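You operate a simulated robot arm through the tools that you are given. There is no shell and no other tool. Be economical: measure what you need, move in short steps, check, and stop when the job is done.

You are at the controls of a simulated robot arm. One attempt, no reset.

Task
Roll the orange door's seal strip down, then shut the door.
Fine: strip rolled until no edge stands up, roller back on its shelf, door stay free before the door moves. Set down upright: seal roller.

The check looks at the end state, three seconds after you hand in, the way a careful person would. Anything else that was tipped, shoved, dropped, spilled or broken makes it a failure. Lids that push on must go on centred and level and be pressed home; caps that screw on are set level and turned clockwise until they are tight.

Robot
A 7-joint arm with a two-finger parallel gripper on a trunk, on a base that drives. Base frame: it is fixed to the floor where the robot stands at the start and does not move with it; the origin is under the middle of the robot, x ahead of it, y to its left, z up. Units: mm, degrees, N and s.
With the tool pointing down near the work surface it reaches from about 260 to 600 mm from the robot's upright axis, wherever it stands. Its first joint turns from -166.0 to 166.0 degrees. Places, roughly: door seal strip [500, 100, 1000]; door stay lever [400, 1100, 1000]; face of the door seal strip [500, 100, 1000]; orange door [0, 1000, 1100]. Payload 3.4 kg.
The tool frame sits at the grasp point between the pads (the TCP): z along the fingers, y along the line on which they close. The tips reach 30 mm beyond it. Largest opening 94 mm; finger width 28, thickness 10; the body of the gripper, 50 by 96 mm, starts 55 mm behind the TCP.
Orientation is that of the tool frame in the base frame, as a unit quaternion [x, y, z, w]. With the fingers straight down and closing along the base's y, the tool's x points along the base's -x, its y along +y and its z along -z.

Tools
- The arm moves only by the tool apply_moves. Its argument "increments" is text: rows parted by semicolons, each of 7 numbers parted by spaces: the shift along the tool's x, y, z in m, then the turn, a rotation vector about the tool's x, y, z in degrees, then the opening, from 0 (shut) to 1 (fully open). In form: tx ty tz ax ay az gripper; .... A call has 1 to 12 rows; each row shifts and turns the commanded pose from where the row before left it, along the tool's axes as they then stand. Each row takes 0.2 s and may step no farther than 50 mm and 8.6 degrees from the row before; otherwise, or with a gripper value out of range, the whole call is refused. Where a pose cannot be reached the arm comes as near as it can. A force on the tool above 50 N (or 10 N above the force at the start of the call, whichever is more), or a blocked arm, ends the call early, and 0.2 s more pass. Each finger travels about 72 mm/s and halts on what it meets, pressing with about 29 N; the grip force reading is that of the motor and also rises with nothing between the fingers. The clock runs only during rows and for 0.2 s after the last one: add rows that do not move to give the fingers time. The reply holds the time, the measured pose of the TCP, the force on the tool along the base axes, the opening and the grip force, in the units named above and with some noise, with the torque about the TCP (base axes, N m) and any sound that the robot's microphone picked up.
- Cameras (640 x 400 px; columns grow to the right, rows downward): "scene" is now at [4.6, 162.4, 1616.2]; the picture's right is [0.11, -0.99, 0.00], its down [-0.87, -0.10, -0.48] and it looks along [0.48, 0.06, -0.88] (base axes); focal length 236 px, centre (320, 200). "wrist" rides on the gripper at [76, 14, -103] in the tool frame; the picture's right is [-0.18, 0.98, 0.00], its down [-0.75, -0.14, -0.64] and it looks along [-0.63, -0.12, 0.77] (tool axes); focal length 243 px, centre (320, 200). There is no depth. A picture from a camera that has moved, and an enlarged one, comes with that camera's place and axes in the base frame and with its lens.
- camera(camera): a new picture of that camera. It takes no simulated time.
- move_column(by): slides the trunk up (or, below 0, down) by that many mm; the arm and the scene camera ride with it, the base frame stays. It gives what a move gives, with no picture.
- roll_base(legs): drives the robot by 1 to 6 legs, each [ahead, left, turn to the left] in mm, mm and degrees, along the robot's own axes; the way and the turn of a leg run together, so that a leg with both is an arc; at most 1500 mm and 180 degrees a leg. The arm and the cameras ride along, it lands a little off, and it stops where it bumps. It gives what a move gives.
- aim_head(pan, tilt): turns the head with the scene camera to pan (to the left, within 155 degrees either way) and tilt (down, from -29 to 69), counted from straight ahead of the robot. It gives what a move gives.
- inspect(camera, box): a new picture of the part [left, top, right, bottom] of that camera's present view, enlarged. It takes no simulated time.
- hand_in(): hands the job in; it is judged then, once.

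Work in short steps. Places have to be worked out from the pictures, the camera data and where the tool is seen: move nearer, look again, correct. Check each grasp and each placing, and mend what went wrong. You have 120 turns and 82 pictures in all, those below and enlarged ones among them. Open the gripper and draw the arm clear of the work before you hand the job in, unless the task says otherwise; then end with one line.

The tools are called after "Request:" by a JSON object that holds its "name" and its "arguments". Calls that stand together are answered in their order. apply_moves: Moves the arm, as the interface text tells. Its arguments: {"type":"object","properties":{"increments":{"type":"string"}},"required":["increments"]} The other tools are called the same way: move_column (by) slides the trunk up or down; roll_base (legs) drives the base; aim_head (pan, tilt) turns the head that bears the scene camera; camera (camera) takes a picture; inspect (camera, box) takes an enlarged picture of a part of a camera's view; hand_in () hands the job in.

At the start:

```text
clock: 0.0
tool_pos: [345.0, 18.6, 1300.9]
ee_rot: [0.0, 1.0, 0.0, 0.001]
wrist_force: [0.4, 0.1, -0.7]
wrist_torque: [0.0, -0.01, 0.04]
width: 94.1
finger_force: 0.0
trunk travel left (down, up): [-300.0, 86.0]
robot x, y, heading: [1.1, 0.3, -0.1]
head pan, tilt: [6.6, 61.0]
```

scene: 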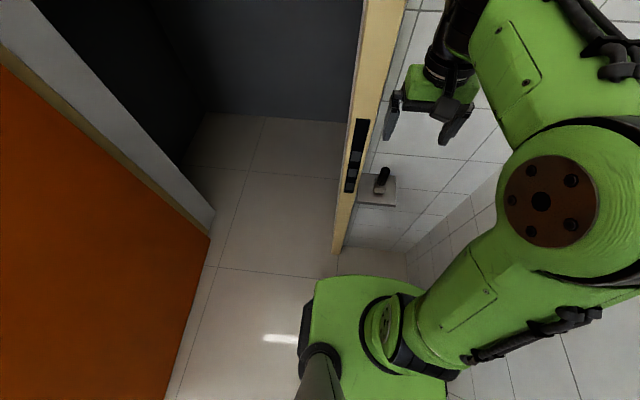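
wrist: 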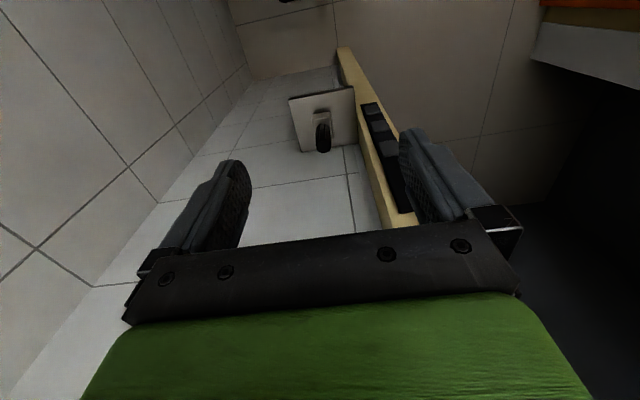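

I see a jamb with a dark strip, a shelf with the roller, and the orange door open on the left. I'll enlarge the strip and shelf area first.

Request:
{"name": "inspect", "arguments": {"camera": "scene", "box": [310, 90, 430, 220]}}

Request:
{"name": "inspect", "arguments": {"camera": "wrist", "box": [270, 40, 430, 230]}}

Request:
{"name": "aim_head", "arguments": {"pan": 80, "tilt": 35}}

Request:
{"name": "camera", "arguments": {"camera": "scene"}}

```text
3.08 times, centred on (370, 155) of scene
camera zoom: at [4.6, 162.4, 1616.2], right [0.11, -0.99, 0.0], down [-0.87, -0.1, -0.48], along [0.48, 0.06, -0.88], focal length 728 px, centre (166, 338)
```

zoom: 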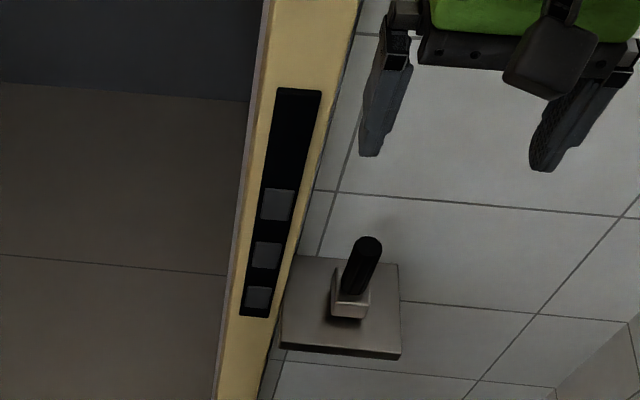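

```text
2.11 times, centred on (350, 135) of wrist
camera zoom: at [268.8, 33.7, 1402.5], right [0.18, 0.98, 0.0], down [0.75, -0.14, 0.64], along [0.63, -0.12, -0.77], focal length 511 px, centre (257, 337)
```

zoom: 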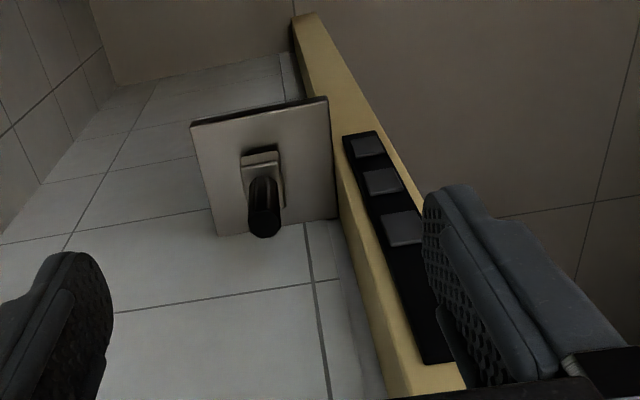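

```text
clock: 1.4
tool_pos: [344.3, 18.9, 1300.5]
ee_rot: [0.0, 1.0, 0.0, 0.0]
wrist_force: [0.4, 0.1, -0.2]
wrist_torque: [0.0, 0.03, -0.01]
width: 94.0
finger_force: 0.0
trunk travel left (down, up): [-300.0, 86.0]
robot x, y, heading: [-1.8, -2.4, 0.3]
head pan, tilt: [80.0, 35.0]
```

```text
77 pictures are left
camera scene: at [-45.0, 241.6, 1651.6], right [0.98, -0.17, 0.0], down [-0.1, -0.56, -0.82], along [0.14, 0.81, -0.57], focal length 236 px, centre (320, 200)
```

scene: 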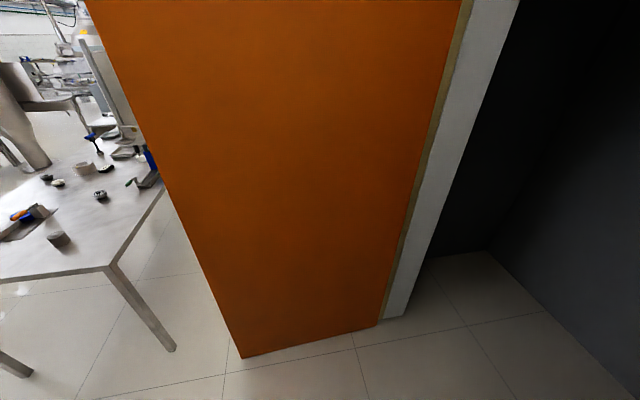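

The roller stands on its shelf with the handle up at about (479, 5, 995), and the strip runs about z 870–1200 at x≈471, y≈110. I'll look ahead from another head angle.

Request:
{"name": "aim_head", "arguments": {"pan": 5, "tilt": 45}}

Request:
{"name": "camera", "arguments": {"camera": "scene"}}

Request:
{"name": "move_column", "arguments": {"by": -200}}

Request:
{"name": "camera", "arguments": {"camera": "wrist"}}

Request:
{"name": "camera", "arguments": {"camera": "scene"}}

```text
clock: 2.9
tool_pos: [345.4, 19.6, 1300.2]
ee_rot: [-0.001, 1.0, 0.0, 0.0]
wrist_force: [1.1, -0.2, 0.0]
wrist_torque: [-0.03, 0.02, -0.01]
width: 93.9
finger_force: 0.0
trunk travel left (down, up): [-300.0, 86.0]
robot x, y, heading: [-0.8, -2.7, -0.1]
head pan, tilt: [5.0, 45.0]
```

```text
76 pictures are left
camera scene: at [20.6, 162.0, 1636.8], right [0.09, -1.0, 0.0], down [-0.7, -0.06, -0.71], along [0.7, 0.06, -0.71], focal length 236 px, centre (320, 200)
```

scene: 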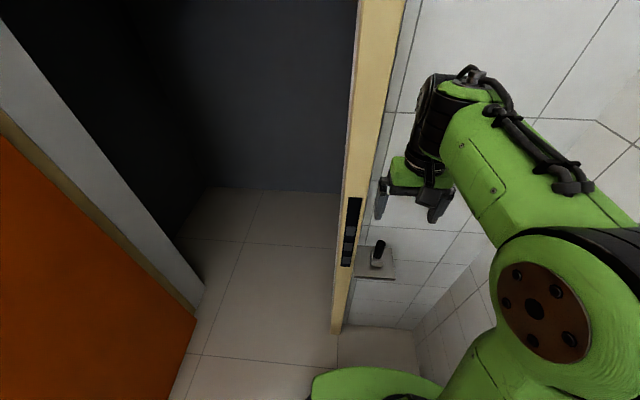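

```text
clock: 5.1
tool_pos: [345.5, 18.9, 1100.3]
ee_rot: [0.001, 1.0, 0.0, 0.0]
wrist_force: [-0.2, -0.1, -0.7]
wrist_torque: [0.02, 0.01, 0.04]
width: 94.4
finger_force: 0.0
trunk travel left (down, up): [-100.0, 286.0]
robot x, y, heading: [1.6, -0.4, -0.2]
head pan, tilt: [5.0, 45.0]
```

```text
75 pictures are left
camera wrist: at [268.8, 33.7, 1202.8], right [0.18, 0.98, 0.0], down [0.75, -0.14, 0.64], along [0.63, -0.12, -0.77], focal length 243 px, centre (320, 200)
```

wrist: 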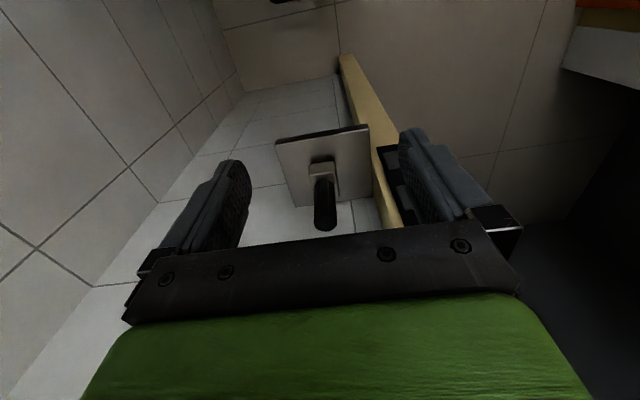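

```text
74 pictures are left
camera scene: at [20.6, 161.9, 1437.1], right [0.09, -1.0, 0.0], down [-0.7, -0.06, -0.71], along [0.7, 0.06, -0.71], focal length 236 px, centre (320, 200)
```

scene: 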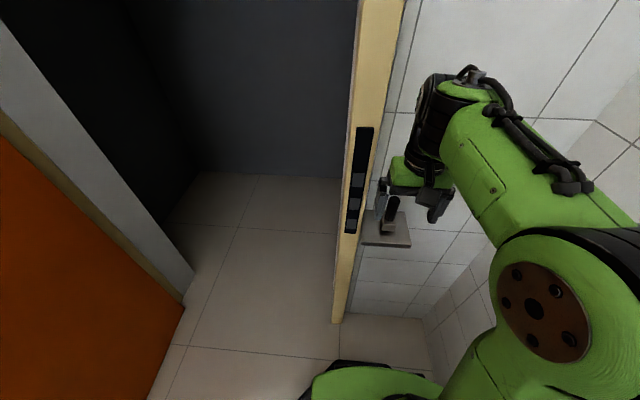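

Request:
{"name": "inspect", "arguments": {"camera": "scene", "box": [325, 110, 435, 260]}}

Request:
{"name": "inspect", "arguments": {"camera": "wrist", "box": [250, 110, 410, 240]}}

```text
2.67 times, centred on (380, 185) of scene
camera zoom: at [20.6, 161.9, 1437.1], right [0.09, -1.0, 0.0], down [-0.7, -0.06, -0.71], along [0.7, 0.06, -0.71], focal length 631 px, centre (160, 240)
```

zoom: 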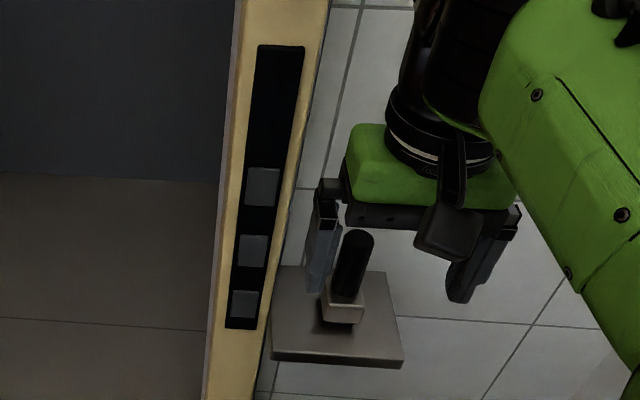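

```text
3.08 times, centred on (330, 175) of wrist
camera zoom: at [268.8, 33.7, 1202.8], right [0.18, 0.98, 0.0], down [0.75, -0.14, 0.64], along [0.63, -0.12, -0.77], focal length 746 px, centre (289, 277)
```

zoom: 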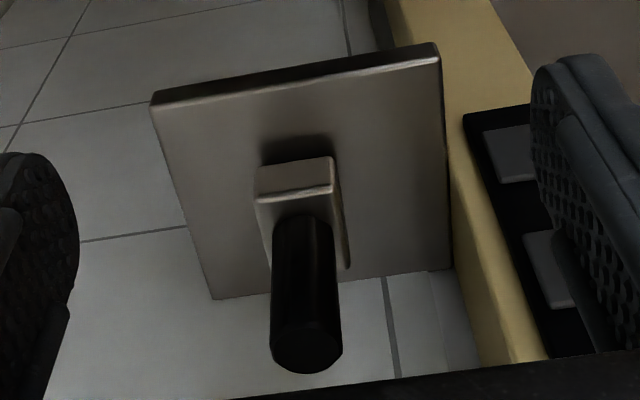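

The roller is a block head with a black cylindrical handle upright, at about (484, 1), top z≈990; the shelf top is z≈862. I'll move the open gripper above the handle.

Request:
{"name": "apply_moves", "arguments": {"increments": "-0.045 -0.006 0 0 0 0 1; -0.045 -0.006 0 0 0 0 1; -0.045 -0.006 0 0 0 0 1; 0 0 0.03 0 0 0 1; 0 0 0 0 0 0 1"}}

Request:
{"name": "camera", "arguments": {"camera": "wrist"}}

Request:
{"name": "inspect", "arguments": {"camera": "scene", "box": [325, 110, 485, 260]}}

```text
clock: 6.3
tool_pos: [479.6, -0.0, 1068.9]
ee_rot: [0.0, 1.0, 0.001, 0.0]
wrist_force: [-0.1, 0.0, 0.3]
wrist_torque: [0.0, 0.02, -0.02]
width: 94.0
finger_force: 0.0
trunk travel left (down, up): [-100.0, 286.0]
robot x, y, heading: [-0.4, -1.5, -0.3]
head pan, tilt: [5.0, 45.0]
```

```text
71 pictures are left
camera wrist: at [404.0, 15.5, 1171.4], right [0.18, 0.98, 0.0], down [0.75, -0.14, 0.64], along [0.63, -0.12, -0.77], focal length 243 px, centre (320, 200)
```

wrist: 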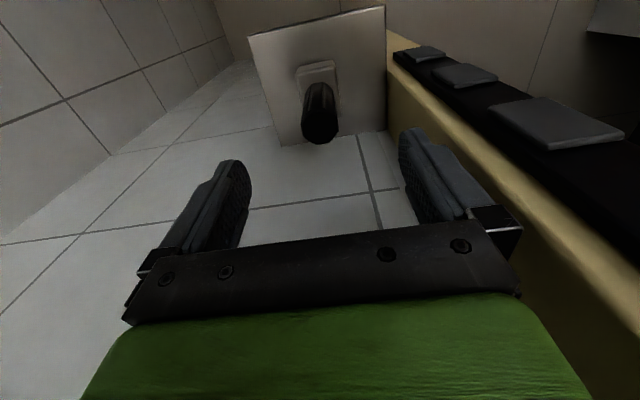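

```text
2.67 times, centred on (405, 185) of scene
camera zoom: at [21.1, 161.9, 1437.2], right [0.09, -1.0, 0.0], down [-0.7, -0.06, -0.71], along [0.7, 0.06, -0.71], focal length 631 px, centre (93, 240)
```

zoom: 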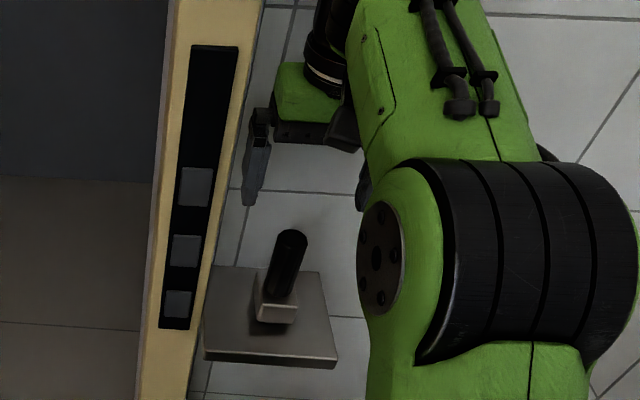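

The handle is centred between the fingers (ray check gives ~(482, 0)). I descend to TCP z≈955 and check before closing.

Request:
{"name": "apply_moves", "arguments": {"increments": "-0.002 0 0.04 0 0 0 1; 0 0 0.04 0 0 0 1; 0 0 0.034 0 0 0 1; 0 0 0 0 0 0 1"}}

Request:
{"name": "camera", "arguments": {"camera": "wrist"}}

```text
clock: 7.3
tool_pos: [481.0, 0.5, 955.3]
ee_rot: [0.0, 1.0, 0.0, 0.001]
wrist_force: [-1.4, 0.1, 0.4]
wrist_torque: [-0.02, -0.03, -0.02]
width: 94.0
finger_force: 0.0
trunk travel left (down, up): [-100.0, 286.0]
robot x, y, heading: [0.0, -2.4, -0.1]
head pan, tilt: [5.0, 45.0]
```

```text
69 pictures are left
camera wrist: at [405.5, 14.9, 1057.3], right [0.18, 0.98, 0.0], down [0.75, -0.14, 0.64], along [0.63, -0.12, -0.77], focal length 243 px, centre (320, 200)
```

wrist: 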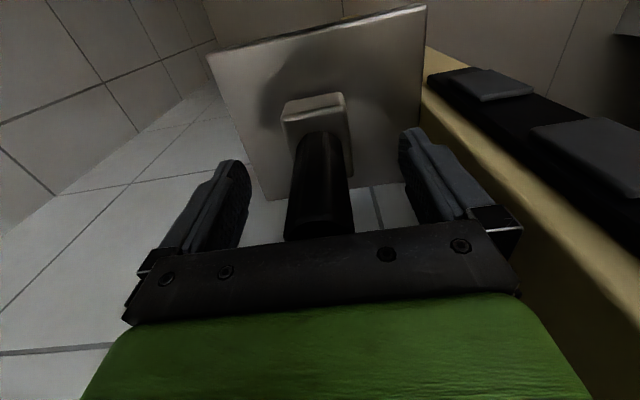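

The handle is between the fingers and centred; close the gripper.

Request:
{"name": "apply_moves", "arguments": {"increments": "0 0 0 0 0 0 0; 0 0 0 0 0 0 0; 0 0 0 0 0 0 0; 0 0 0 0 0 0 0; 0 0 0 0 0 0 0"}}

Request:
{"name": "camera", "arguments": {"camera": "wrist"}}

```text
clock: 8.5
tool_pos: [479.7, -0.3, 955.2]
ee_rot: [0.0, 1.0, 0.0, 0.0]
wrist_force: [1.0, -0.5, 0.2]
wrist_torque: [-0.08, -0.01, 0.01]
width: 29.2
finger_force: 29.2
trunk travel left (down, up): [-100.0, 286.0]
robot x, y, heading: [0.6, -0.8, 0.2]
head pan, tilt: [5.0, 45.0]
```

```text
68 pictures are left
camera wrist: at [405.6, 14.9, 1057.6], right [0.18, 0.98, 0.0], down [0.75, -0.14, 0.64], along [0.63, -0.12, -0.77], focal length 243 px, centre (320, 200)
```

wrist: 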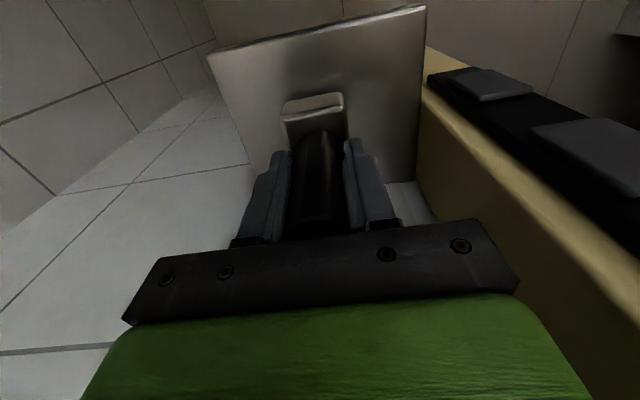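

Held at 29 mm. Lift straight up and check the weight and look of the roller.

Request:
{"name": "apply_moves", "arguments": {"increments": "0 0 -0.02 0 0 0 0; 0 0 -0.04 0 0 0 0; 0 0 -0.04 0 0 0 0; 0 0 -0.04 0 0 0 0; 0 0 0 0 0 0 0"}}

Request:
{"name": "inspect", "arguments": {"camera": "scene", "box": [325, 110, 485, 260]}}

Request:
{"name": "camera", "arguments": {"camera": "wrist"}}

```text
clock: 9.7
tool_pos: [482.2, 1.5, 1095.6]
ee_rot: [0.0, 1.0, 0.0, -0.001]
wrist_force: [-0.1, 0.7, -2.1]
wrist_torque: [-0.03, 0.01, 0.01]
width: 29.5
finger_force: 28.9
trunk travel left (down, up): [-100.0, 286.0]
robot x, y, heading: [-1.7, 3.3, -0.1]
head pan, tilt: [5.0, 45.0]
```

```text
2.67 times, centred on (405, 185) of scene
camera zoom: at [20.7, 162.0, 1437.1], right [0.09, -1.0, 0.0], down [-0.7, -0.06, -0.71], along [0.7, 0.06, -0.71], focal length 631 px, centre (93, 240)
```

zoom: 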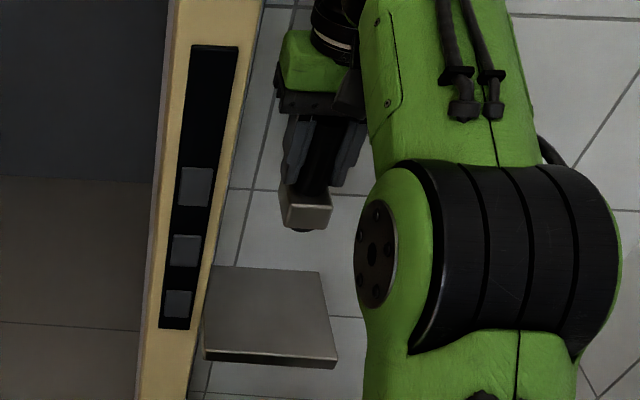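

```text
66 pictures are left
camera wrist: at [406.4, 16.0, 1197.8], right [0.18, 0.98, 0.0], down [0.75, -0.14, 0.64], along [0.63, -0.12, -0.77], focal length 243 px, centre (320, 200)
```

wrist: 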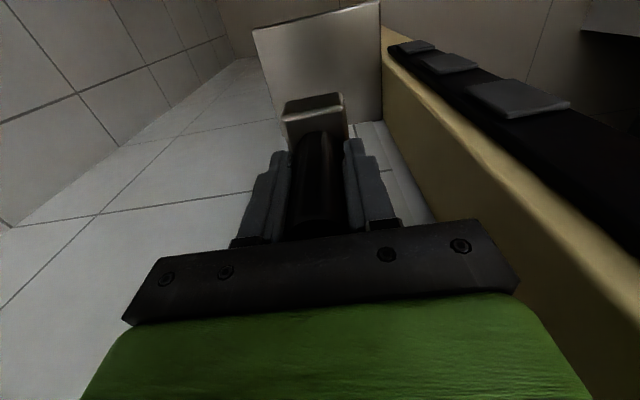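

The roller came up cleanly. Before backing up to make room to point the tool at the strip, I look behind the robot.

Request:
{"name": "aim_head", "arguments": {"pan": 150, "tilt": 40}}

Request:
{"name": "camera", "arguments": {"camera": "scene"}}

Request:
{"name": "aim_head", "arguments": {"pan": -120, "tilt": 40}}

Request:
{"name": "camera", "arguments": {"camera": "scene"}}

```text
clock: 12.0
tool_pos: [482.3, 0.5, 1094.8]
ee_rot: [0.0, 1.0, 0.001, 0.0]
wrist_force: [0.1, 0.0, -1.6]
wrist_torque: [0.0, 0.01, 0.02]
width: 29.2
finger_force: 29.1
trunk travel left (down, up): [-100.0, 286.0]
robot x, y, heading: [2.0, -2.5, 0.1]
head pan, tilt: [150.0, 40.0]
```

```text
65 pictures are left
camera scene: at [-133.8, 197.4, 1444.5], right [0.5, 0.87, 0.0], down [0.56, -0.32, -0.77], along [-0.66, 0.38, -0.64], focal length 236 px, centre (320, 200)
```

scene: 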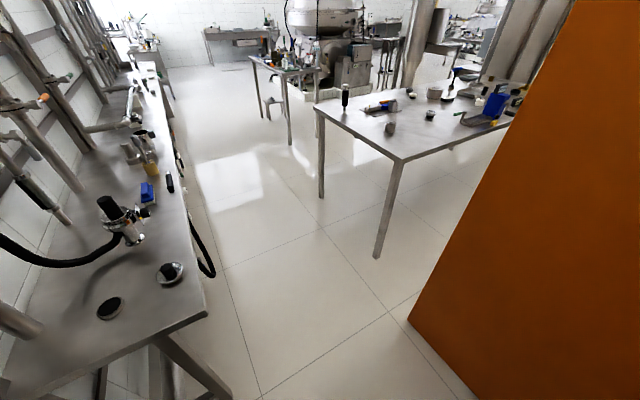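

```text
clock: 15.7
tool_pos: [483.2, 0.2, 1095.4]
ee_rot: [0.0, 1.0, 0.0, 0.0]
wrist_force: [-0.3, -0.2, -1.3]
wrist_torque: [0.04, 0.01, 0.01]
width: 29.2
finger_force: 29.2
trunk travel left (down, up): [-100.0, 286.0]
robot x, y, heading: [0.0, -2.8, -0.1]
head pan, tilt: [-120.0, 40.0]
```

```text
64 pictures are left
camera scene: at [-102.7, 81.2, 1444.5], right [-0.87, 0.5, 0.0], down [0.32, 0.56, -0.77], along [-0.38, -0.66, -0.64], focal length 236 px, centre (320, 200)
```

scene: 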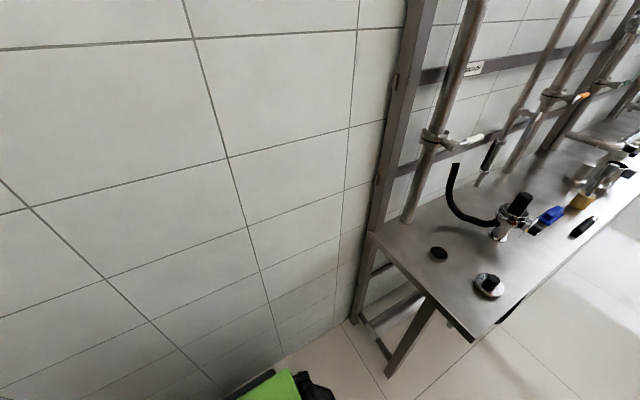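

A bench stands behind at x < −465, y < 90, leaving room. I back up 130 mm, then shift left 100 mm so the strip is straight ahead.

Request:
{"name": "roll_base", "arguments": {"legs": [[-130, 0, 0], [0, 100, 0]]}}

Request:
{"name": "aim_head", "arguments": {"pan": -5, "tilt": 40}}

Request:
{"name": "camera", "arguments": {"camera": "scene"}}

```text
clock: 17.8
tool_pos: [351.3, 102.4, 1095.2]
ee_rot: [0.0, 1.0, -0.001, 0.0]
wrist_force: [-0.6, -0.1, -2.6]
wrist_torque: [0.04, -0.01, 0.0]
width: 29.2
finger_force: 28.9
trunk travel left (down, up): [-100.0, 286.0]
robot x, y, heading: [-132.8, 100.4, -0.0]
head pan, tilt: [-120.0, 40.0]
```

```text
clock: 19.7
tool_pos: [350.6, 101.6, 1095.4]
ee_rot: [0.001, 1.0, 0.0, 0.0]
wrist_force: [-0.1, 0.4, -1.5]
wrist_torque: [0.02, 0.0, 0.0]
width: 29.2
finger_force: 29.0
trunk travel left (down, up): [-100.0, 286.0]
robot x, y, heading: [-134.9, 101.7, -0.0]
head pan, tilt: [-5.0, 40.0]
```

```text
63 pictures are left
camera scene: at [-106.5, 248.0, 1444.4], right [-0.09, -1.0, 0.0], down [-0.64, 0.06, -0.77], along [0.76, -0.07, -0.64], focal length 236 px, centre (320, 200)
```

scene: 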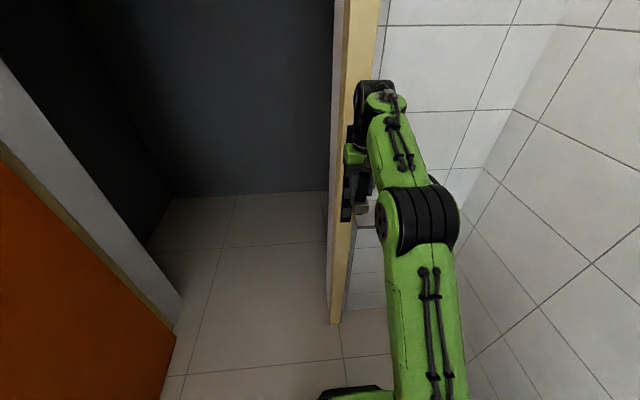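

Strip is now straight ahead. I pull back 20 mm and pitch the tool up 90° so the roller head points at the strip (+x).

Request:
{"name": "apply_moves", "arguments": {"increments": "0.02 0 0 0 0 0 0; 0 0 0 0 -8.2 0 0; 0 0 0 0 -8.2 0 0; 0 0 0 0 -8.2 0 0; 0 0 0 0 -8.2 0 0; 0 0 0 0 -8.2 0 0; 0 0 0 0 -8.2 0 0; 0 0 0 0 -8.2 0 0; 0 0 0 0 -8.2 0 0; 0 0 0 0 -8.2 0 0; 0 0 0 0 -8.2 0 0; 0 0 0 0 -8.0 0 0"}}

Request:
{"name": "camera", "arguments": {"camera": "wrist"}}

Request:
{"name": "camera", "arguments": {"camera": "scene"}}

```text
clock: 22.3
tool_pos: [332.1, 102.2, 1095.2]
ee_rot: [0.0, 0.708, 0.0, 0.706]
wrist_force: [0.4, -0.3, -1.3]
wrist_torque: [-0.01, 0.1, 0.01]
width: 29.3
finger_force: 29.0
trunk travel left (down, up): [-100.0, 286.0]
robot x, y, heading: [-130.7, 99.0, -0.2]
head pan, tilt: [-5.0, 40.0]
```

```text
62 pictures are left
camera wrist: at [229.0, 116.5, 1017.9], right [0.0, 0.98, 0.18], down [-0.64, -0.14, 0.75], along [0.77, -0.12, 0.63], focal length 243 px, centre (320, 200)
```

wrist: 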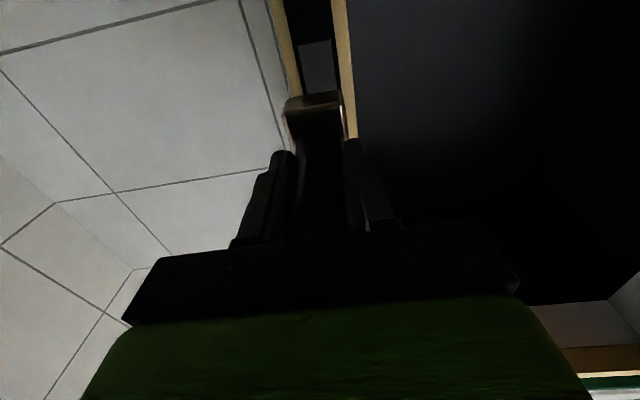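

```text
61 pictures are left
camera scene: at [-106.0, 248.1, 1444.4], right [-0.09, -1.0, 0.0], down [-0.64, 0.06, -0.77], along [0.76, -0.07, -0.64], focal length 236 px, centre (320, 200)
```

scene: 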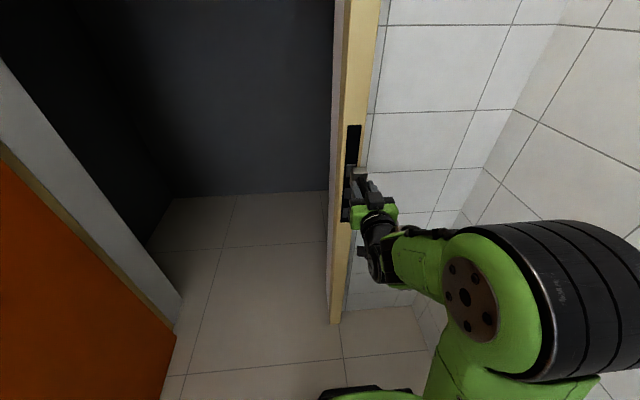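

Tool is horizontal. I enlarge the wrist view to check lateral alignment of head and strip.

Request:
{"name": "inspect", "arguments": {"camera": "wrist", "box": [240, 0, 400, 150]}}

Request:
{"name": "inspect", "arguments": {"camera": "scene", "box": [310, 110, 430, 250]}}

```text
2.67 times, centred on (320, 75) of wrist
camera zoom: at [229.0, 116.5, 1017.9], right [0.0, 0.98, 0.18], down [-0.64, -0.14, 0.75], along [0.77, -0.12, 0.63], focal length 647 px, centre (320, 533)
```

zoom: 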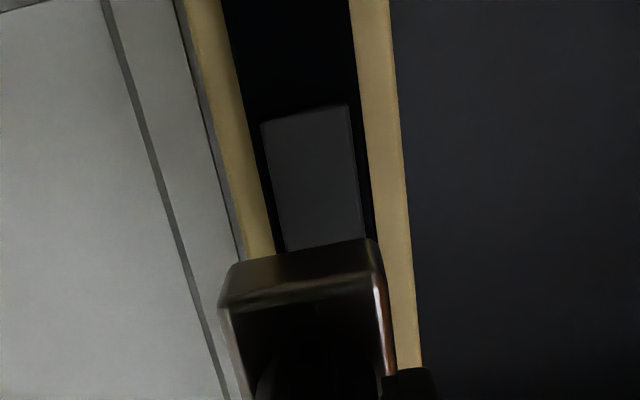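

```text
2.86 times, centred on (370, 180) of scene
camera zoom: at [-106.0, 248.1, 1444.4], right [-0.09, -1.0, 0.0], down [-0.64, 0.06, -0.77], along [0.76, -0.07, -0.64], focal length 676 px, centre (177, 257)
```

zoom: 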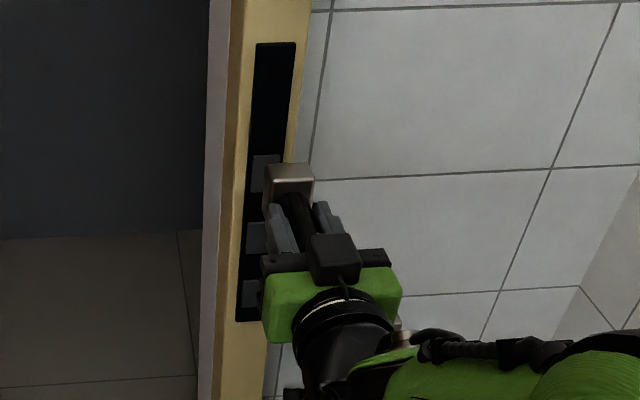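

Strip centre is at y≈106.5; the pad in view spans z 1043–1086. I shift 4.5 mm left, raise to z≈1170 above the pads, then approach.

Request:
{"name": "apply_moves", "arguments": {"increments": "-0.04 0.0045 0 0 0 0 0; -0.035 0 0 0 0 0 0; 0 0 0.02 0 0 0 0; 0 0 0 0 0 0 0"}}

Request:
{"name": "inspect", "arguments": {"camera": "wrist", "box": [240, 0, 400, 150]}}

Request:
{"name": "inspect", "arguments": {"camera": "scene", "box": [310, 110, 430, 250]}}

```text
clock: 23.3
tool_pos: [350.1, 104.7, 1169.6]
ee_rot: [0.0, 0.708, -0.001, 0.707]
wrist_force: [1.0, -0.6, -1.3]
wrist_torque: [0.03, 0.07, 0.01]
width: 29.4
finger_force: 29.2
trunk travel left (down, up): [-100.0, 286.0]
robot x, y, heading: [-130.6, 101.6, 0.4]
head pan, tilt: [-5.0, 40.0]
```

```text
2.67 times, centred on (320, 75) of wrist
camera zoom: at [248.3, 121.2, 1093.9], right [0.0, 0.98, 0.18], down [-0.64, -0.14, 0.75], along [0.77, -0.12, 0.63], focal length 647 px, centre (320, 533)
```

zoom: 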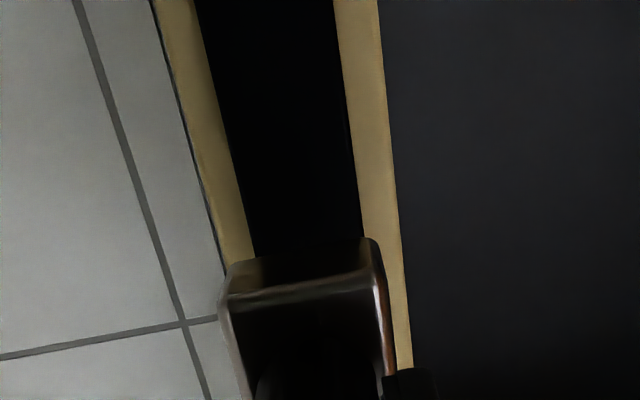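

```text
2.86 times, centred on (370, 180) of scene
camera zoom: at [-107.1, 248.1, 1444.4], right [-0.09, -1.0, 0.0], down [-0.64, 0.06, -0.77], along [0.76, -0.07, -0.64], focal length 676 px, centre (177, 257)
```

zoom: 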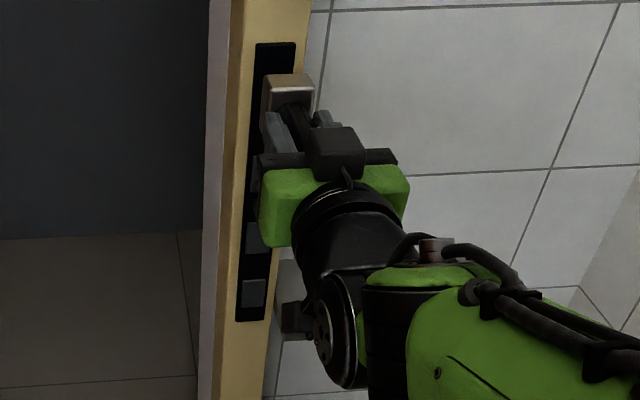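

Good alignment. I approach the strip in small steps, watching the force.

Request:
{"name": "apply_moves", "arguments": {"increments": "0 0.001 0.005 0 0 0 0; 0 0 0.005 0 0 0 0; 0 0 0.005 0 0 0 0; 0 0 0.003 0 0 0 0; 0 0 0 0 0 0 0"}}

```text
clock: 24.5
tool_pos: [369.5, 106.4, 1171.0]
ee_rot: [0.0, 0.707, -0.001, 0.708]
wrist_force: [0.4, -0.6, -2.0]
wrist_torque: [0.0, 0.06, -0.02]
width: 29.3
finger_force: 28.8
trunk travel left (down, up): [-100.0, 286.0]
robot x, y, heading: [-131.7, 101.7, 0.1]
head pan, tilt: [-5.0, 40.0]
```

Request:
{"name": "apply_moves", "arguments": {"increments": "0 0 0.003 0 0 0 0; 0 0 0.003 0 0 0 0; 0 0 0.003 0 0 0 0; 0 0 0 0 0 0 0"}}

Request:
{"name": "inspect", "arguments": {"camera": "wrist", "box": [240, 0, 400, 150]}}

```text
clock: 25.5
tool_pos: [378.4, 107.0, 1170.6]
ee_rot: [0.0, 0.707, -0.001, 0.707]
wrist_force: [-0.2, -0.4, -1.9]
wrist_torque: [0.0, 0.09, -0.03]
width: 29.3
finger_force: 28.7
trunk travel left (down, up): [-100.0, 286.0]
robot x, y, heading: [-129.4, 103.3, 0.2]
head pan, tilt: [-5.0, 40.0]
```

```text
2.67 times, centred on (320, 75) of wrist
camera zoom: at [276.1, 122.1, 1094.1], right [0.0, 0.98, 0.18], down [-0.64, -0.14, 0.75], along [0.77, -0.12, 0.63], focal length 647 px, centre (320, 533)
```

zoom: 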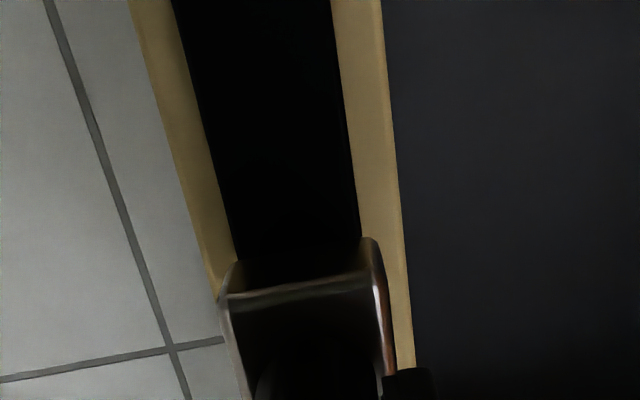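

No contact yet; continue.

Request:
{"name": "apply_moves", "arguments": {"increments": "0 0 0.003 0 0 0 0; 0 0 0.003 0 0 0 0; 0 0 0.003 0 0 0 0; 0 0 0.003 0 0 0 0; 0 0 0 0 0 0 0"}}

```text
clock: 26.7
tool_pos: [386.4, 107.5, 1171.5]
ee_rot: [0.001, 0.707, -0.001, 0.707]
wrist_force: [-24.0, 0.3, -10.2]
wrist_torque: [-0.04, 0.17, 0.19]
width: 29.1
finger_force: 29.6
trunk travel left (down, up): [-100.0, 286.0]
robot x, y, heading: [-128.2, 102.0, 0.1]
head pan, tilt: [-5.0, 40.0]
```

Contact at ~24 N, commanded x≈390. I ease 1 mm and roll downwards in short rows towards the first pad.

Request:
{"name": "apply_moves", "arguments": {"increments": "0.01 -0.001 -0.001 0 0 0 0; 0.015 0 0 0 0 0 0; 0.015 0 0 0 0 0 0; 0.01 0 0 0 0 0 0; 0 0 0 0 0 0 0"}}

Request:
{"name": "inspect", "arguments": {"camera": "wrist", "box": [240, 0, 400, 150]}}

```text
clock: 27.9
tool_pos: [389.5, 106.6, 1121.0]
ee_rot: [-0.001, 0.706, 0.001, 0.708]
wrist_force: [-5.7, 0.4, 3.3]
wrist_torque: [0.01, -0.15, -0.03]
width: 29.6
finger_force: 28.8
trunk travel left (down, up): [-100.0, 286.0]
robot x, y, heading: [-130.3, 102.2, -0.2]
head pan, tilt: [-5.0, 40.0]
```

```text
2.67 times, centred on (320, 75) of wrist
camera zoom: at [286.5, 121.5, 1044.6], right [0.0, 0.98, 0.18], down [-0.64, -0.14, 0.75], along [0.77, -0.12, 0.63], focal length 647 px, centre (320, 533)
```

zoom: 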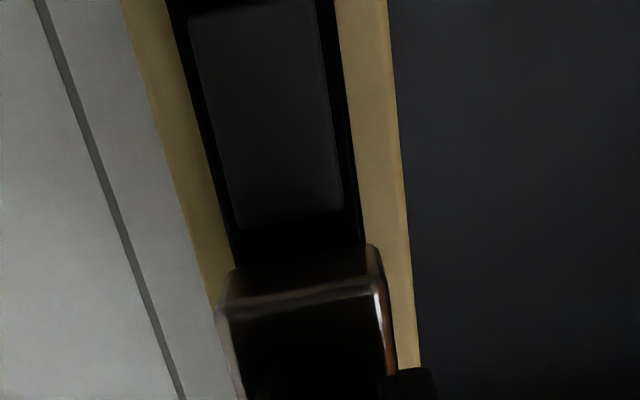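

Rolling fine at ~6 N; the pad is just ahead. I roll over it in small rows.

Request:
{"name": "apply_moves", "arguments": {"increments": "0.01 0 0 0 0 0 0; 0.01 0 0 0 0 0 0; 0.01 0 0 0 0 0 0; 0.01 0 0 0 0 0 0; 0.01 0 0 0 0 0 0; 0 0 0 0 0 0 0"}}

Request:
{"name": "inspect", "arguments": {"camera": "wrist", "box": [240, 0, 400, 150]}}

```text
clock: 29.3
tool_pos: [388.2, 105.7, 1070.7]
ee_rot: [0.0, 0.707, 0.0, 0.707]
wrist_force: [-5.6, -0.3, -2.0]
wrist_torque: [-0.02, 0.19, 0.05]
width: 29.5
finger_force: 29.0
trunk travel left (down, up): [-100.0, 286.0]
robot x, y, heading: [-132.4, 100.9, 0.1]
head pan, tilt: [-5.0, 40.0]
```

```text
2.67 times, centred on (320, 75) of wrist
camera zoom: at [286.5, 120.7, 994.0], right [0.0, 0.98, 0.18], down [-0.64, -0.14, 0.75], along [0.77, -0.12, 0.63], focal length 647 px, centre (320, 533)
```

zoom: 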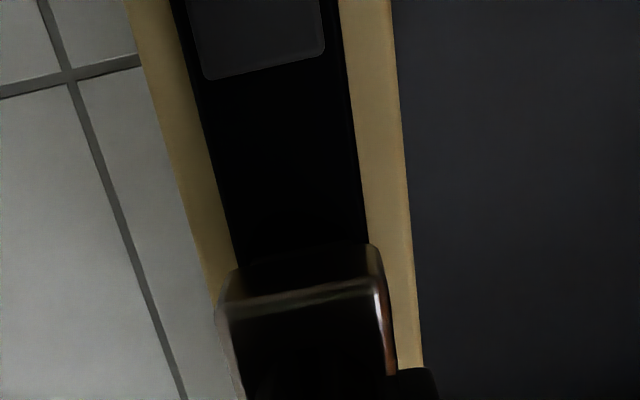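

Light force here. I press 3 mm more (aiming for ~20 N) and continue down across the first pad.

Request:
{"name": "apply_moves", "arguments": {"increments": "0 0.001 0.0015 0 0 0 0; 0 0 0.0015 0 0 0 0; 0 0 0 0 0 0 0"}}

```text
clock: 30.1
tool_pos: [389.1, 105.9, 1071.7]
ee_rot: [0.0, 0.707, 0.0, 0.707]
wrist_force: [-21.9, -4.5, -5.4]
wrist_torque: [-0.01, 0.35, -0.32]
width: 29.3
finger_force: 29.5
trunk travel left (down, up): [-100.0, 286.0]
robot x, y, heading: [-127.2, 101.9, 0.0]
head pan, tilt: [-5.0, 40.0]
```

Now 22 N. Roll up over the pad's top end and back down past its lower end.

Request:
{"name": "apply_moves", "arguments": {"increments": "-0.01 0 0 0 0 0 0; -0.01 0 0 0 0 0 0; -0.01 0 0 0 0 0 0; 0.01 0 0 0 0 0 0; 0.01 0 0 0 0 0 0; 0.01 0 0 0 0 0 0; 0.01 0 0 0 0 0 0; 0.01 0 0 0 0 0 0; 0.01 0 0 0 0 0 0; 0.01 0 0 0 0 0 0; 0 0 0 0 0 0 0"}}

Request:
{"name": "inspect", "arguments": {"camera": "wrist", "box": [240, 0, 400, 150]}}

Request:
{"name": "inspect", "arguments": {"camera": "scene", "box": [310, 110, 430, 250]}}

```text
clock: 32.5
tool_pos: [391.3, 107.1, 1029.6]
ee_rot: [-0.001, 0.707, 0.001, 0.707]
wrist_force: [-3.1, -0.5, -1.7]
wrist_torque: [0.03, -0.05, 0.0]
width: 29.3
finger_force: 28.5
trunk travel left (down, up): [-100.0, 286.0]
robot x, y, heading: [-133.2, 102.5, -0.2]
head pan, tilt: [-5.0, 40.0]
```

```text
2.67 times, centred on (320, 75) of wrist
camera zoom: at [289.4, 121.9, 953.1], right [0.0, 0.98, 0.18], down [-0.64, -0.14, 0.75], along [0.77, -0.12, 0.63], focal length 647 px, centre (320, 533)
```

zoom: 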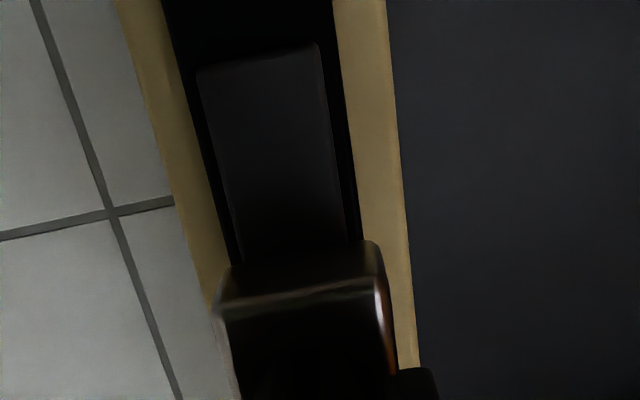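

```text
2.86 times, centred on (370, 180) of scene
camera zoom: at [-107.2, 248.1, 1444.4], right [-0.09, -1.0, 0.0], down [-0.64, 0.06, -0.77], along [0.76, -0.07, -0.64], focal length 676 px, centre (177, 257)
```

zoom: 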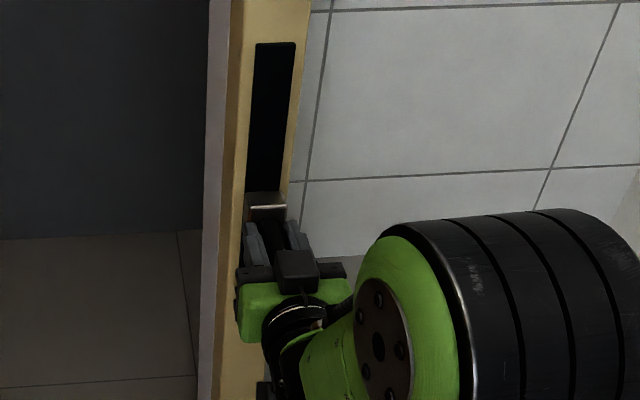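

The first pad has flattened to black. I press 2 mm more and roll across the second pad (z ~955–995).

Request:
{"name": "apply_moves", "arguments": {"increments": "0 0 0.002 0 0 0 0; 0.01 0 0 0 0 0 0; 0.01 0 0 0 0 0 0; 0.01 0 0 0 0 0 0; 0.01 0 0 0 0 0 0; 0.01 0 0 0 0 0 0; 0 0 0 0 0 0 0"}}

```text
clock: 34.1
tool_pos: [393.0, 103.6, 984.6]
ee_rot: [0.008, 0.714, 0.0, 0.7]
wrist_force: [-6.8, 3.1, 0.4]
wrist_torque: [-0.03, -0.28, 0.41]
width: 29.3
finger_force: 29.3
out of reach, approached as far as the arm can: row 5, 6
trunk travel left (down, up): [-100.0, 286.0]
robot x, y, heading: [-132.2, 103.3, -0.1]
head pan, tilt: [-5.0, 40.0]
```

Arm reached its lower limit. I back off the strip, raise a bit to a clean pose, then lower the column.

Request:
{"name": "apply_moves", "arguments": {"increments": "-0.015 0 -0.01 0 0 0 0; -0.025 0 -0.01 0 0 0 0; -0.03 0 0 0 0 0 0; -0.03 0 0 0 0 0 0; 0 0 0 0 0 0 0"}}

Request:
{"name": "move_column", "arguments": {"by": -98}}

Request:
{"name": "inspect", "arguments": {"camera": "scene", "box": [310, 60, 430, 200]}}

Request:
{"name": "camera", "arguments": {"camera": "wrist"}}

```text
clock: 35.3
tool_pos: [373.9, 101.6, 1084.2]
ee_rot: [-0.001, 0.707, 0.001, 0.707]
wrist_force: [-0.7, 0.1, -1.7]
wrist_torque: [-0.03, 0.05, 0.04]
width: 29.1
finger_force: 28.7
trunk travel left (down, up): [-100.0, 286.0]
robot x, y, heading: [-131.6, 100.4, 0.0]
head pan, tilt: [-5.0, 40.0]
```

```text
clock: 36.6
tool_pos: [374.2, 102.2, 987.2]
ee_rot: [0.001, 0.707, 0.0, 0.707]
wrist_force: [0.4, -0.2, -1.6]
wrist_torque: [0.0, 0.06, 0.0]
width: 29.3
finger_force: 29.1
trunk travel left (down, up): [-2.0, 384.0]
robot x, y, heading: [-132.0, 99.3, 0.3]
head pan, tilt: [-5.0, 40.0]
```

```text
2.86 times, centred on (370, 130) of scene
camera zoom: at [-106.6, 248.0, 1346.9], right [-0.09, -1.0, 0.0], down [-0.64, 0.06, -0.77], along [0.76, -0.07, -0.64], focal length 676 px, centre (177, 400)
```

zoom: 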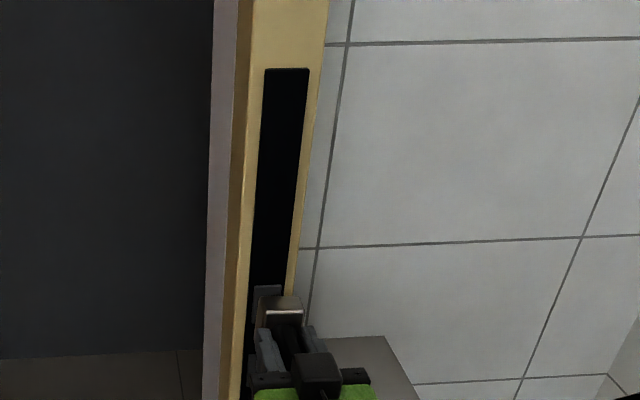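

```text
50 pictures are left
camera wrist: at [272.2, 116.5, 910.1], right [0.0, 0.98, 0.18], down [-0.64, -0.14, 0.75], along [0.77, -0.12, 0.63], focal length 243 px, centre (320, 200)
```

wrist: 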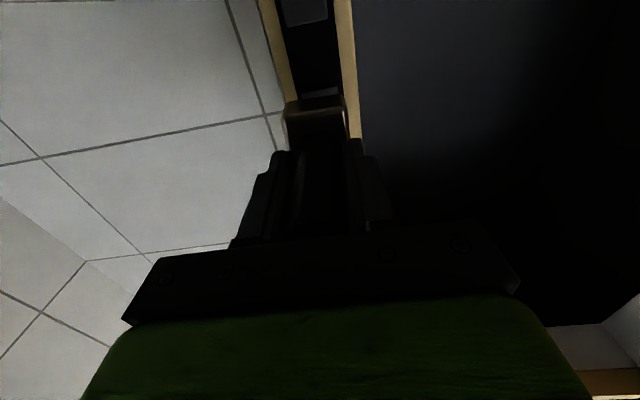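

Second pad is partly raised still. I raise to z≈1020, realign y, and re-contact on the flattened surface.

Request:
{"name": "apply_moves", "arguments": {"increments": "-0.033 0.0045 0 0 0 0 0; 0 0 0.012 0 0 0 0; 0 0 0.004 0 0 0 0; 0 0 0.003 0 0 0 0; 0 0 0 0 0 0 0"}}

```text
clock: 37.8
tool_pos: [391.9, 105.4, 1019.9]
ee_rot: [0.001, 0.707, -0.001, 0.707]
wrist_force: [-4.1, 0.0, -2.4]
wrist_torque: [0.02, 0.21, -0.04]
width: 29.5
finger_force: 28.9
trunk travel left (down, up): [-2.0, 384.0]
robot x, y, heading: [-127.4, 101.1, 0.2]
head pan, tilt: [-5.0, 40.0]
```

Request:
{"name": "apply_moves", "arguments": {"increments": "0 0.001 0.0025 0 0 0 0; 0.01 0 0 0 0 0 0; 0.01 0 0 0 0 0 0; 0.01 0 0 0 0 0 0; 0.01 0 0 0 0 0 0; 0.01 0 0 0 0 0 0; 0.01 0 0 0 0 0 0; 0 0 0 0 0 0 0"}}

```text
clock: 39.6
tool_pos: [394.6, 106.6, 959.7]
ee_rot: [0.001, 0.708, -0.001, 0.706]
wrist_force: [-10.9, 0.4, -0.7]
wrist_torque: [-0.05, 0.22, -0.16]
width: 29.5
finger_force: 28.6
trunk travel left (down, up): [-2.0, 384.0]
robot x, y, heading: [-133.1, 102.7, 0.0]
head pan, tilt: [-5.0, 40.0]
```

11 N now; I add 1.5 mm, roll up over the second pad again and then down toward the third.

Request:
{"name": "apply_moves", "arguments": {"increments": "0 0 0.0015 0 0 0 0; -0.012 0 0 0 0 0 0; -0.012 0 0 0 0 0 0; -0.012 0 0 0 0 0 0; 0.012 0 0 0 0 0 0; 0.012 0 0 0 0 0 0; 0.012 0 0 0 0 0 0; 0.012 0 0 0 0 0 0; 0.012 0 0 0 0 0 0; 0.012 0 0 0 0 0 0; 0.012 0 0 0 0 0 0; 0 0 0 0 0 0 0"}}

Request:
{"name": "camera", "arguments": {"camera": "scene"}}

```text
clock: 42.2
tool_pos: [394.6, 106.6, 910.4]
ee_rot: [0.0, 0.709, 0.001, 0.705]
wrist_force: [-11.1, 0.9, -3.6]
wrist_torque: [0.05, -0.08, 0.0]
width: 29.4
finger_force: 29.2
trunk travel left (down, up): [-2.0, 384.0]
robot x, y, heading: [-128.1, 101.1, -0.1]
head pan, tilt: [-5.0, 40.0]
```

```text
49 pictures are left
camera scene: at [-108.2, 248.3, 1346.9], right [-0.09, -1.0, 0.0], down [-0.64, 0.06, -0.77], along [0.76, -0.07, -0.64], focal length 236 px, centre (320, 200)
```

scene: 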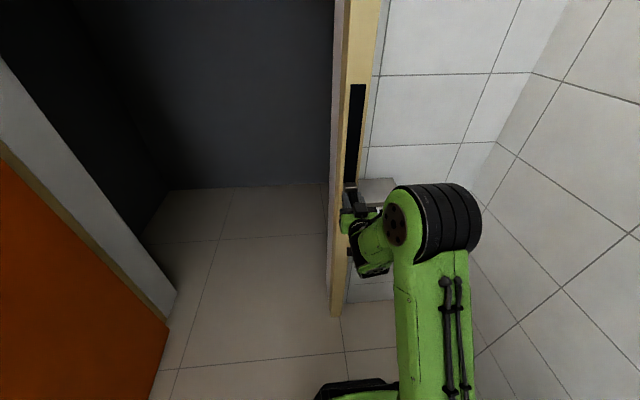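

Second pad flattened. I continue down toward the third pad until the reach limit shows.

Request:
{"name": "apply_moves", "arguments": {"increments": "0.008 0 0.0008 0 0 0 0; 0.008 0 0 0 0 0 0; 0.008 0 0 0 0 0 0; 0 0 0 0 0 0 0"}}

```text
clock: 43.2
tool_pos: [395.1, 107.3, 895.7]
ee_rot: [-0.001, 0.707, 0.001, 0.707]
wrist_force: [-17.2, -1.5, -0.3]
wrist_torque: [0.02, 0.12, -0.11]
width: 29.4
finger_force: 29.0
out of reach, approached as far as the arm can: row 3
trunk travel left (down, up): [-2.0, 384.0]
robot x, y, heading: [-134.1, 100.8, -0.1]
head pan, tilt: [-5.0, 40.0]
```

Limit is ~z 892. I back off the strip and test whether a more retracted arm reaches lower or not.

Request:
{"name": "apply_moves", "arguments": {"increments": "-0.008 0 -0.02 0 0 0 0; -0.012 0 -0.03 0 0 0 0; 0 0 -0.02 0 0 0 0; 0.01 0 0 0 0 0 0; 0.01 0 0 0 0 0 0; 0.01 0 0 0 0 0 0; 0.01 0 0 0 0 0 0; 0 0 0 0 0 0 0"}}

```text
clock: 45.0
tool_pos: [334.4, 107.4, 876.5]
ee_rot: [0.0, 0.707, 0.0, 0.707]
wrist_force: [0.3, -0.2, -1.2]
wrist_torque: [-0.05, 0.05, -0.03]
width: 29.6
finger_force: 29.1
out of reach, approached as far as the arm can: row 3
trunk travel left (down, up): [-2.0, 384.0]
robot x, y, heading: [-129.9, 100.7, 0.3]
head pan, tilt: [-5.0, 40.0]
```

Retracted, z 876 is reachable. I try going lower and then slightly forward (clear of the strip).

Request:
{"name": "apply_moves", "arguments": {"increments": "0.01 0 0 0 0 0 0; 0.01 0 0 0 0 0 0; 0 0 0.01 0 0 0 0; 0 0 0.01 0 0 0 0; 0 0 0.01 0 0 0 0; 0 0 0 0 0 0 0"}}

```text
clock: 46.4
tool_pos: [361.8, 106.1, 856.3]
ee_rot: [0.0, 0.707, 0.0, 0.707]
wrist_force: [0.0, -0.6, -1.4]
wrist_torque: [-0.03, 0.03, -0.01]
width: 29.4
finger_force: 29.2
trunk travel left (down, up): [-2.0, 384.0]
robot x, y, heading: [-131.7, 100.0, -0.1]
head pan, tilt: [-5.0, 40.0]
```

It reaches lower when the arm is more retracted. I raise to z≈915, retract 15 mm, and drive the base 32 mm forward.

Request:
{"name": "apply_moves", "arguments": {"increments": "-0.02 0 -0.015 0 0 0 0; -0.04 0 0 0 0 0 0; 0 0 0 0 0 0 0"}}

Request:
{"name": "roll_base", "arguments": {"legs": [[32, 0, 0]]}}

```text
clock: 47.2
tool_pos: [346.6, 107.6, 916.8]
ee_rot: [0.0, 0.708, 0.001, 0.707]
wrist_force: [0.6, 0.2, -1.5]
wrist_torque: [0.01, 0.06, -0.02]
width: 29.4
finger_force: 28.8
trunk travel left (down, up): [-2.0, 384.0]
robot x, y, heading: [-128.5, 98.2, -0.0]
head pan, tilt: [-5.0, 40.0]
```

```text
clock: 48.1
tool_pos: [379.7, 107.2, 916.8]
ee_rot: [-0.001, 0.707, 0.001, 0.707]
wrist_force: [0.7, -0.3, -1.1]
wrist_torque: [0.03, 0.04, 0.0]
width: 29.5
finger_force: 29.0
trunk travel left (down, up): [-2.0, 384.0]
robot x, y, heading: [-96.0, 102.6, 0.1]
head pan, tilt: [-5.0, 40.0]
```

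Request:
{"name": "apply_moves", "arguments": {"increments": "-0.005 0 0.008 0 0 0 0; 0 0 0.005 0 0 0 0; 0 0 0.003 0 0 0 0; 0 0 0 0 0 0 0"}}

```text
clock: 49.1
tool_pos: [394.3, 106.5, 922.5]
ee_rot: [0.0, 0.708, 0.001, 0.707]
wrist_force: [0.3, 0.5, -1.9]
wrist_torque: [0.0, 0.09, -0.01]
width: 29.6
finger_force: 28.9
trunk travel left (down, up): [-2.0, 384.0]
robot x, y, heading: [-99.0, 101.9, -0.0]
head pan, tilt: [-5.0, 40.0]
```

No contact yet at 394; press a bit more, then roll down across the third pad.

Request:
{"name": "apply_moves", "arguments": {"increments": "0 0 0.0025 0 0 0 0; 0 0 0.002 0 0 0 0; 0.01 0 0 0 0 0 0; 0.01 0 0 0 0 0 0; 0.01 0 0 0 0 0 0; 0 0 0 0 0 0 0"}}

```text
clock: 50.5
tool_pos: [396.8, 106.8, 891.0]
ee_rot: [0.001, 0.708, -0.001, 0.707]
wrist_force: [-19.3, 0.0, 2.5]
wrist_torque: [-0.06, 0.08, -0.05]
width: 29.6
finger_force: 28.8
trunk travel left (down, up): [-2.0, 384.0]
robot x, y, heading: [-97.3, 98.4, 0.1]
head pan, tilt: [-5.0, 40.0]
```

19 N, reachable. Continue down to the strip's bottom end and back over the pad.

Request:
{"name": "apply_moves", "arguments": {"increments": "0.01 0 0 0 0 0 0; 0.01 0 0 0 0 0 0; 0.01 0 0 0 0 0 0; 0.005 0 0 0 0 0 0; -0.01 0 0 0 0 0 0; -0.01 0 0 0 0 0 0; -0.01 0 0 0 0 0 0; -0.01 0 0 0 0 0 0; -0.01 0 0 0 0 0 0; 0 0 0 0 0 0 0"}}

```text
clock: 52.7
tool_pos: [395.3, 105.2, 906.8]
ee_rot: [0.0, 0.707, 0.0, 0.707]
wrist_force: [-24.9, -1.0, -15.4]
wrist_torque: [0.03, 0.53, -0.06]
width: 29.6
finger_force: 29.2
trunk travel left (down, up): [-2.0, 384.0]
robot x, y, heading: [-98.0, 100.4, -0.1]
head pan, tilt: [-5.0, 40.0]
```

Some drag here (25 N, −15 N vertical). One more pass down, then retract and look at the strip.

Request:
{"name": "apply_moves", "arguments": {"increments": "0.01 0 0 0 0 0 0; 0.01 0 0 0 0 0 0; 0.01 0 0 0 0 0 0; 0.01 0 0 0 0 0 0; 0.008 0 0 0 0 0 0; 0 0 0 0 0 0 0; 0 0 -0.02 0 0 0 0; -0.04 0 -0.02 0 0 0 0; -0.05 0 0 0 0 0 0; -0.05 0 0 0 0 0 0; 0 0 0 0 0 0 0"}}

Request:
{"name": "inspect", "arguments": {"camera": "scene", "box": [300, 60, 440, 250]}}

Request:
{"name": "inspect", "arguments": {"camera": "wrist", "box": [240, 0, 400, 150]}}

```text
clock: 55.1
tool_pos: [367.0, 108.1, 999.1]
ee_rot: [0.001, 0.708, 0.001, 0.707]
wrist_force: [0.7, -0.1, -1.1]
wrist_torque: [0.0, 0.08, 0.02]
width: 29.7
finger_force: 29.5
out of reach, approached as far as the arm can: row 8
trunk travel left (down, up): [-2.0, 384.0]
robot x, y, heading: [-97.3, 100.7, -0.3]
head pan, tilt: [-5.0, 40.0]
```

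```text
2.11 times, centred on (370, 155) of scene
camera zoom: at [-74.6, 248.3, 1346.9], right [-0.09, -1.0, 0.0], down [-0.64, 0.06, -0.77], along [0.76, -0.07, -0.64], focal length 498 px, centre (215, 295)
```

zoom: 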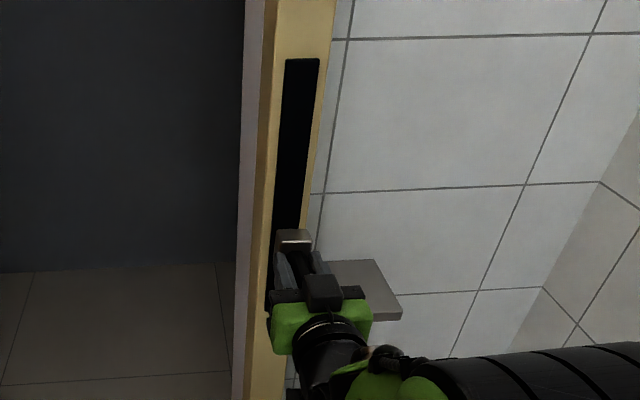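

```text
2.67 times, centred on (320, 75) of wrist
camera zoom: at [263.5, 123.7, 922.7], right [0.0, 0.98, 0.19], down [-0.64, -0.14, 0.75], along [0.77, -0.12, 0.63], focal length 647 px, centre (320, 533)
```

zoom: 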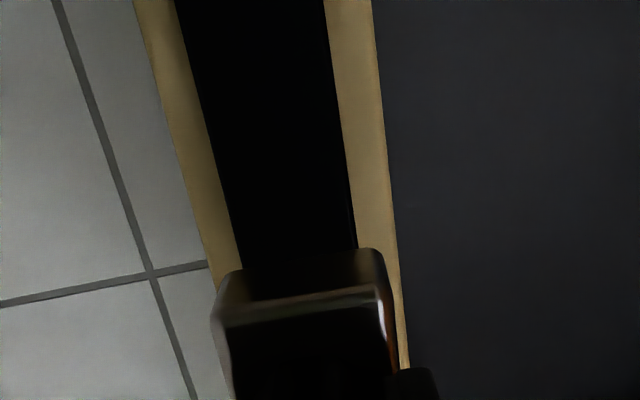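

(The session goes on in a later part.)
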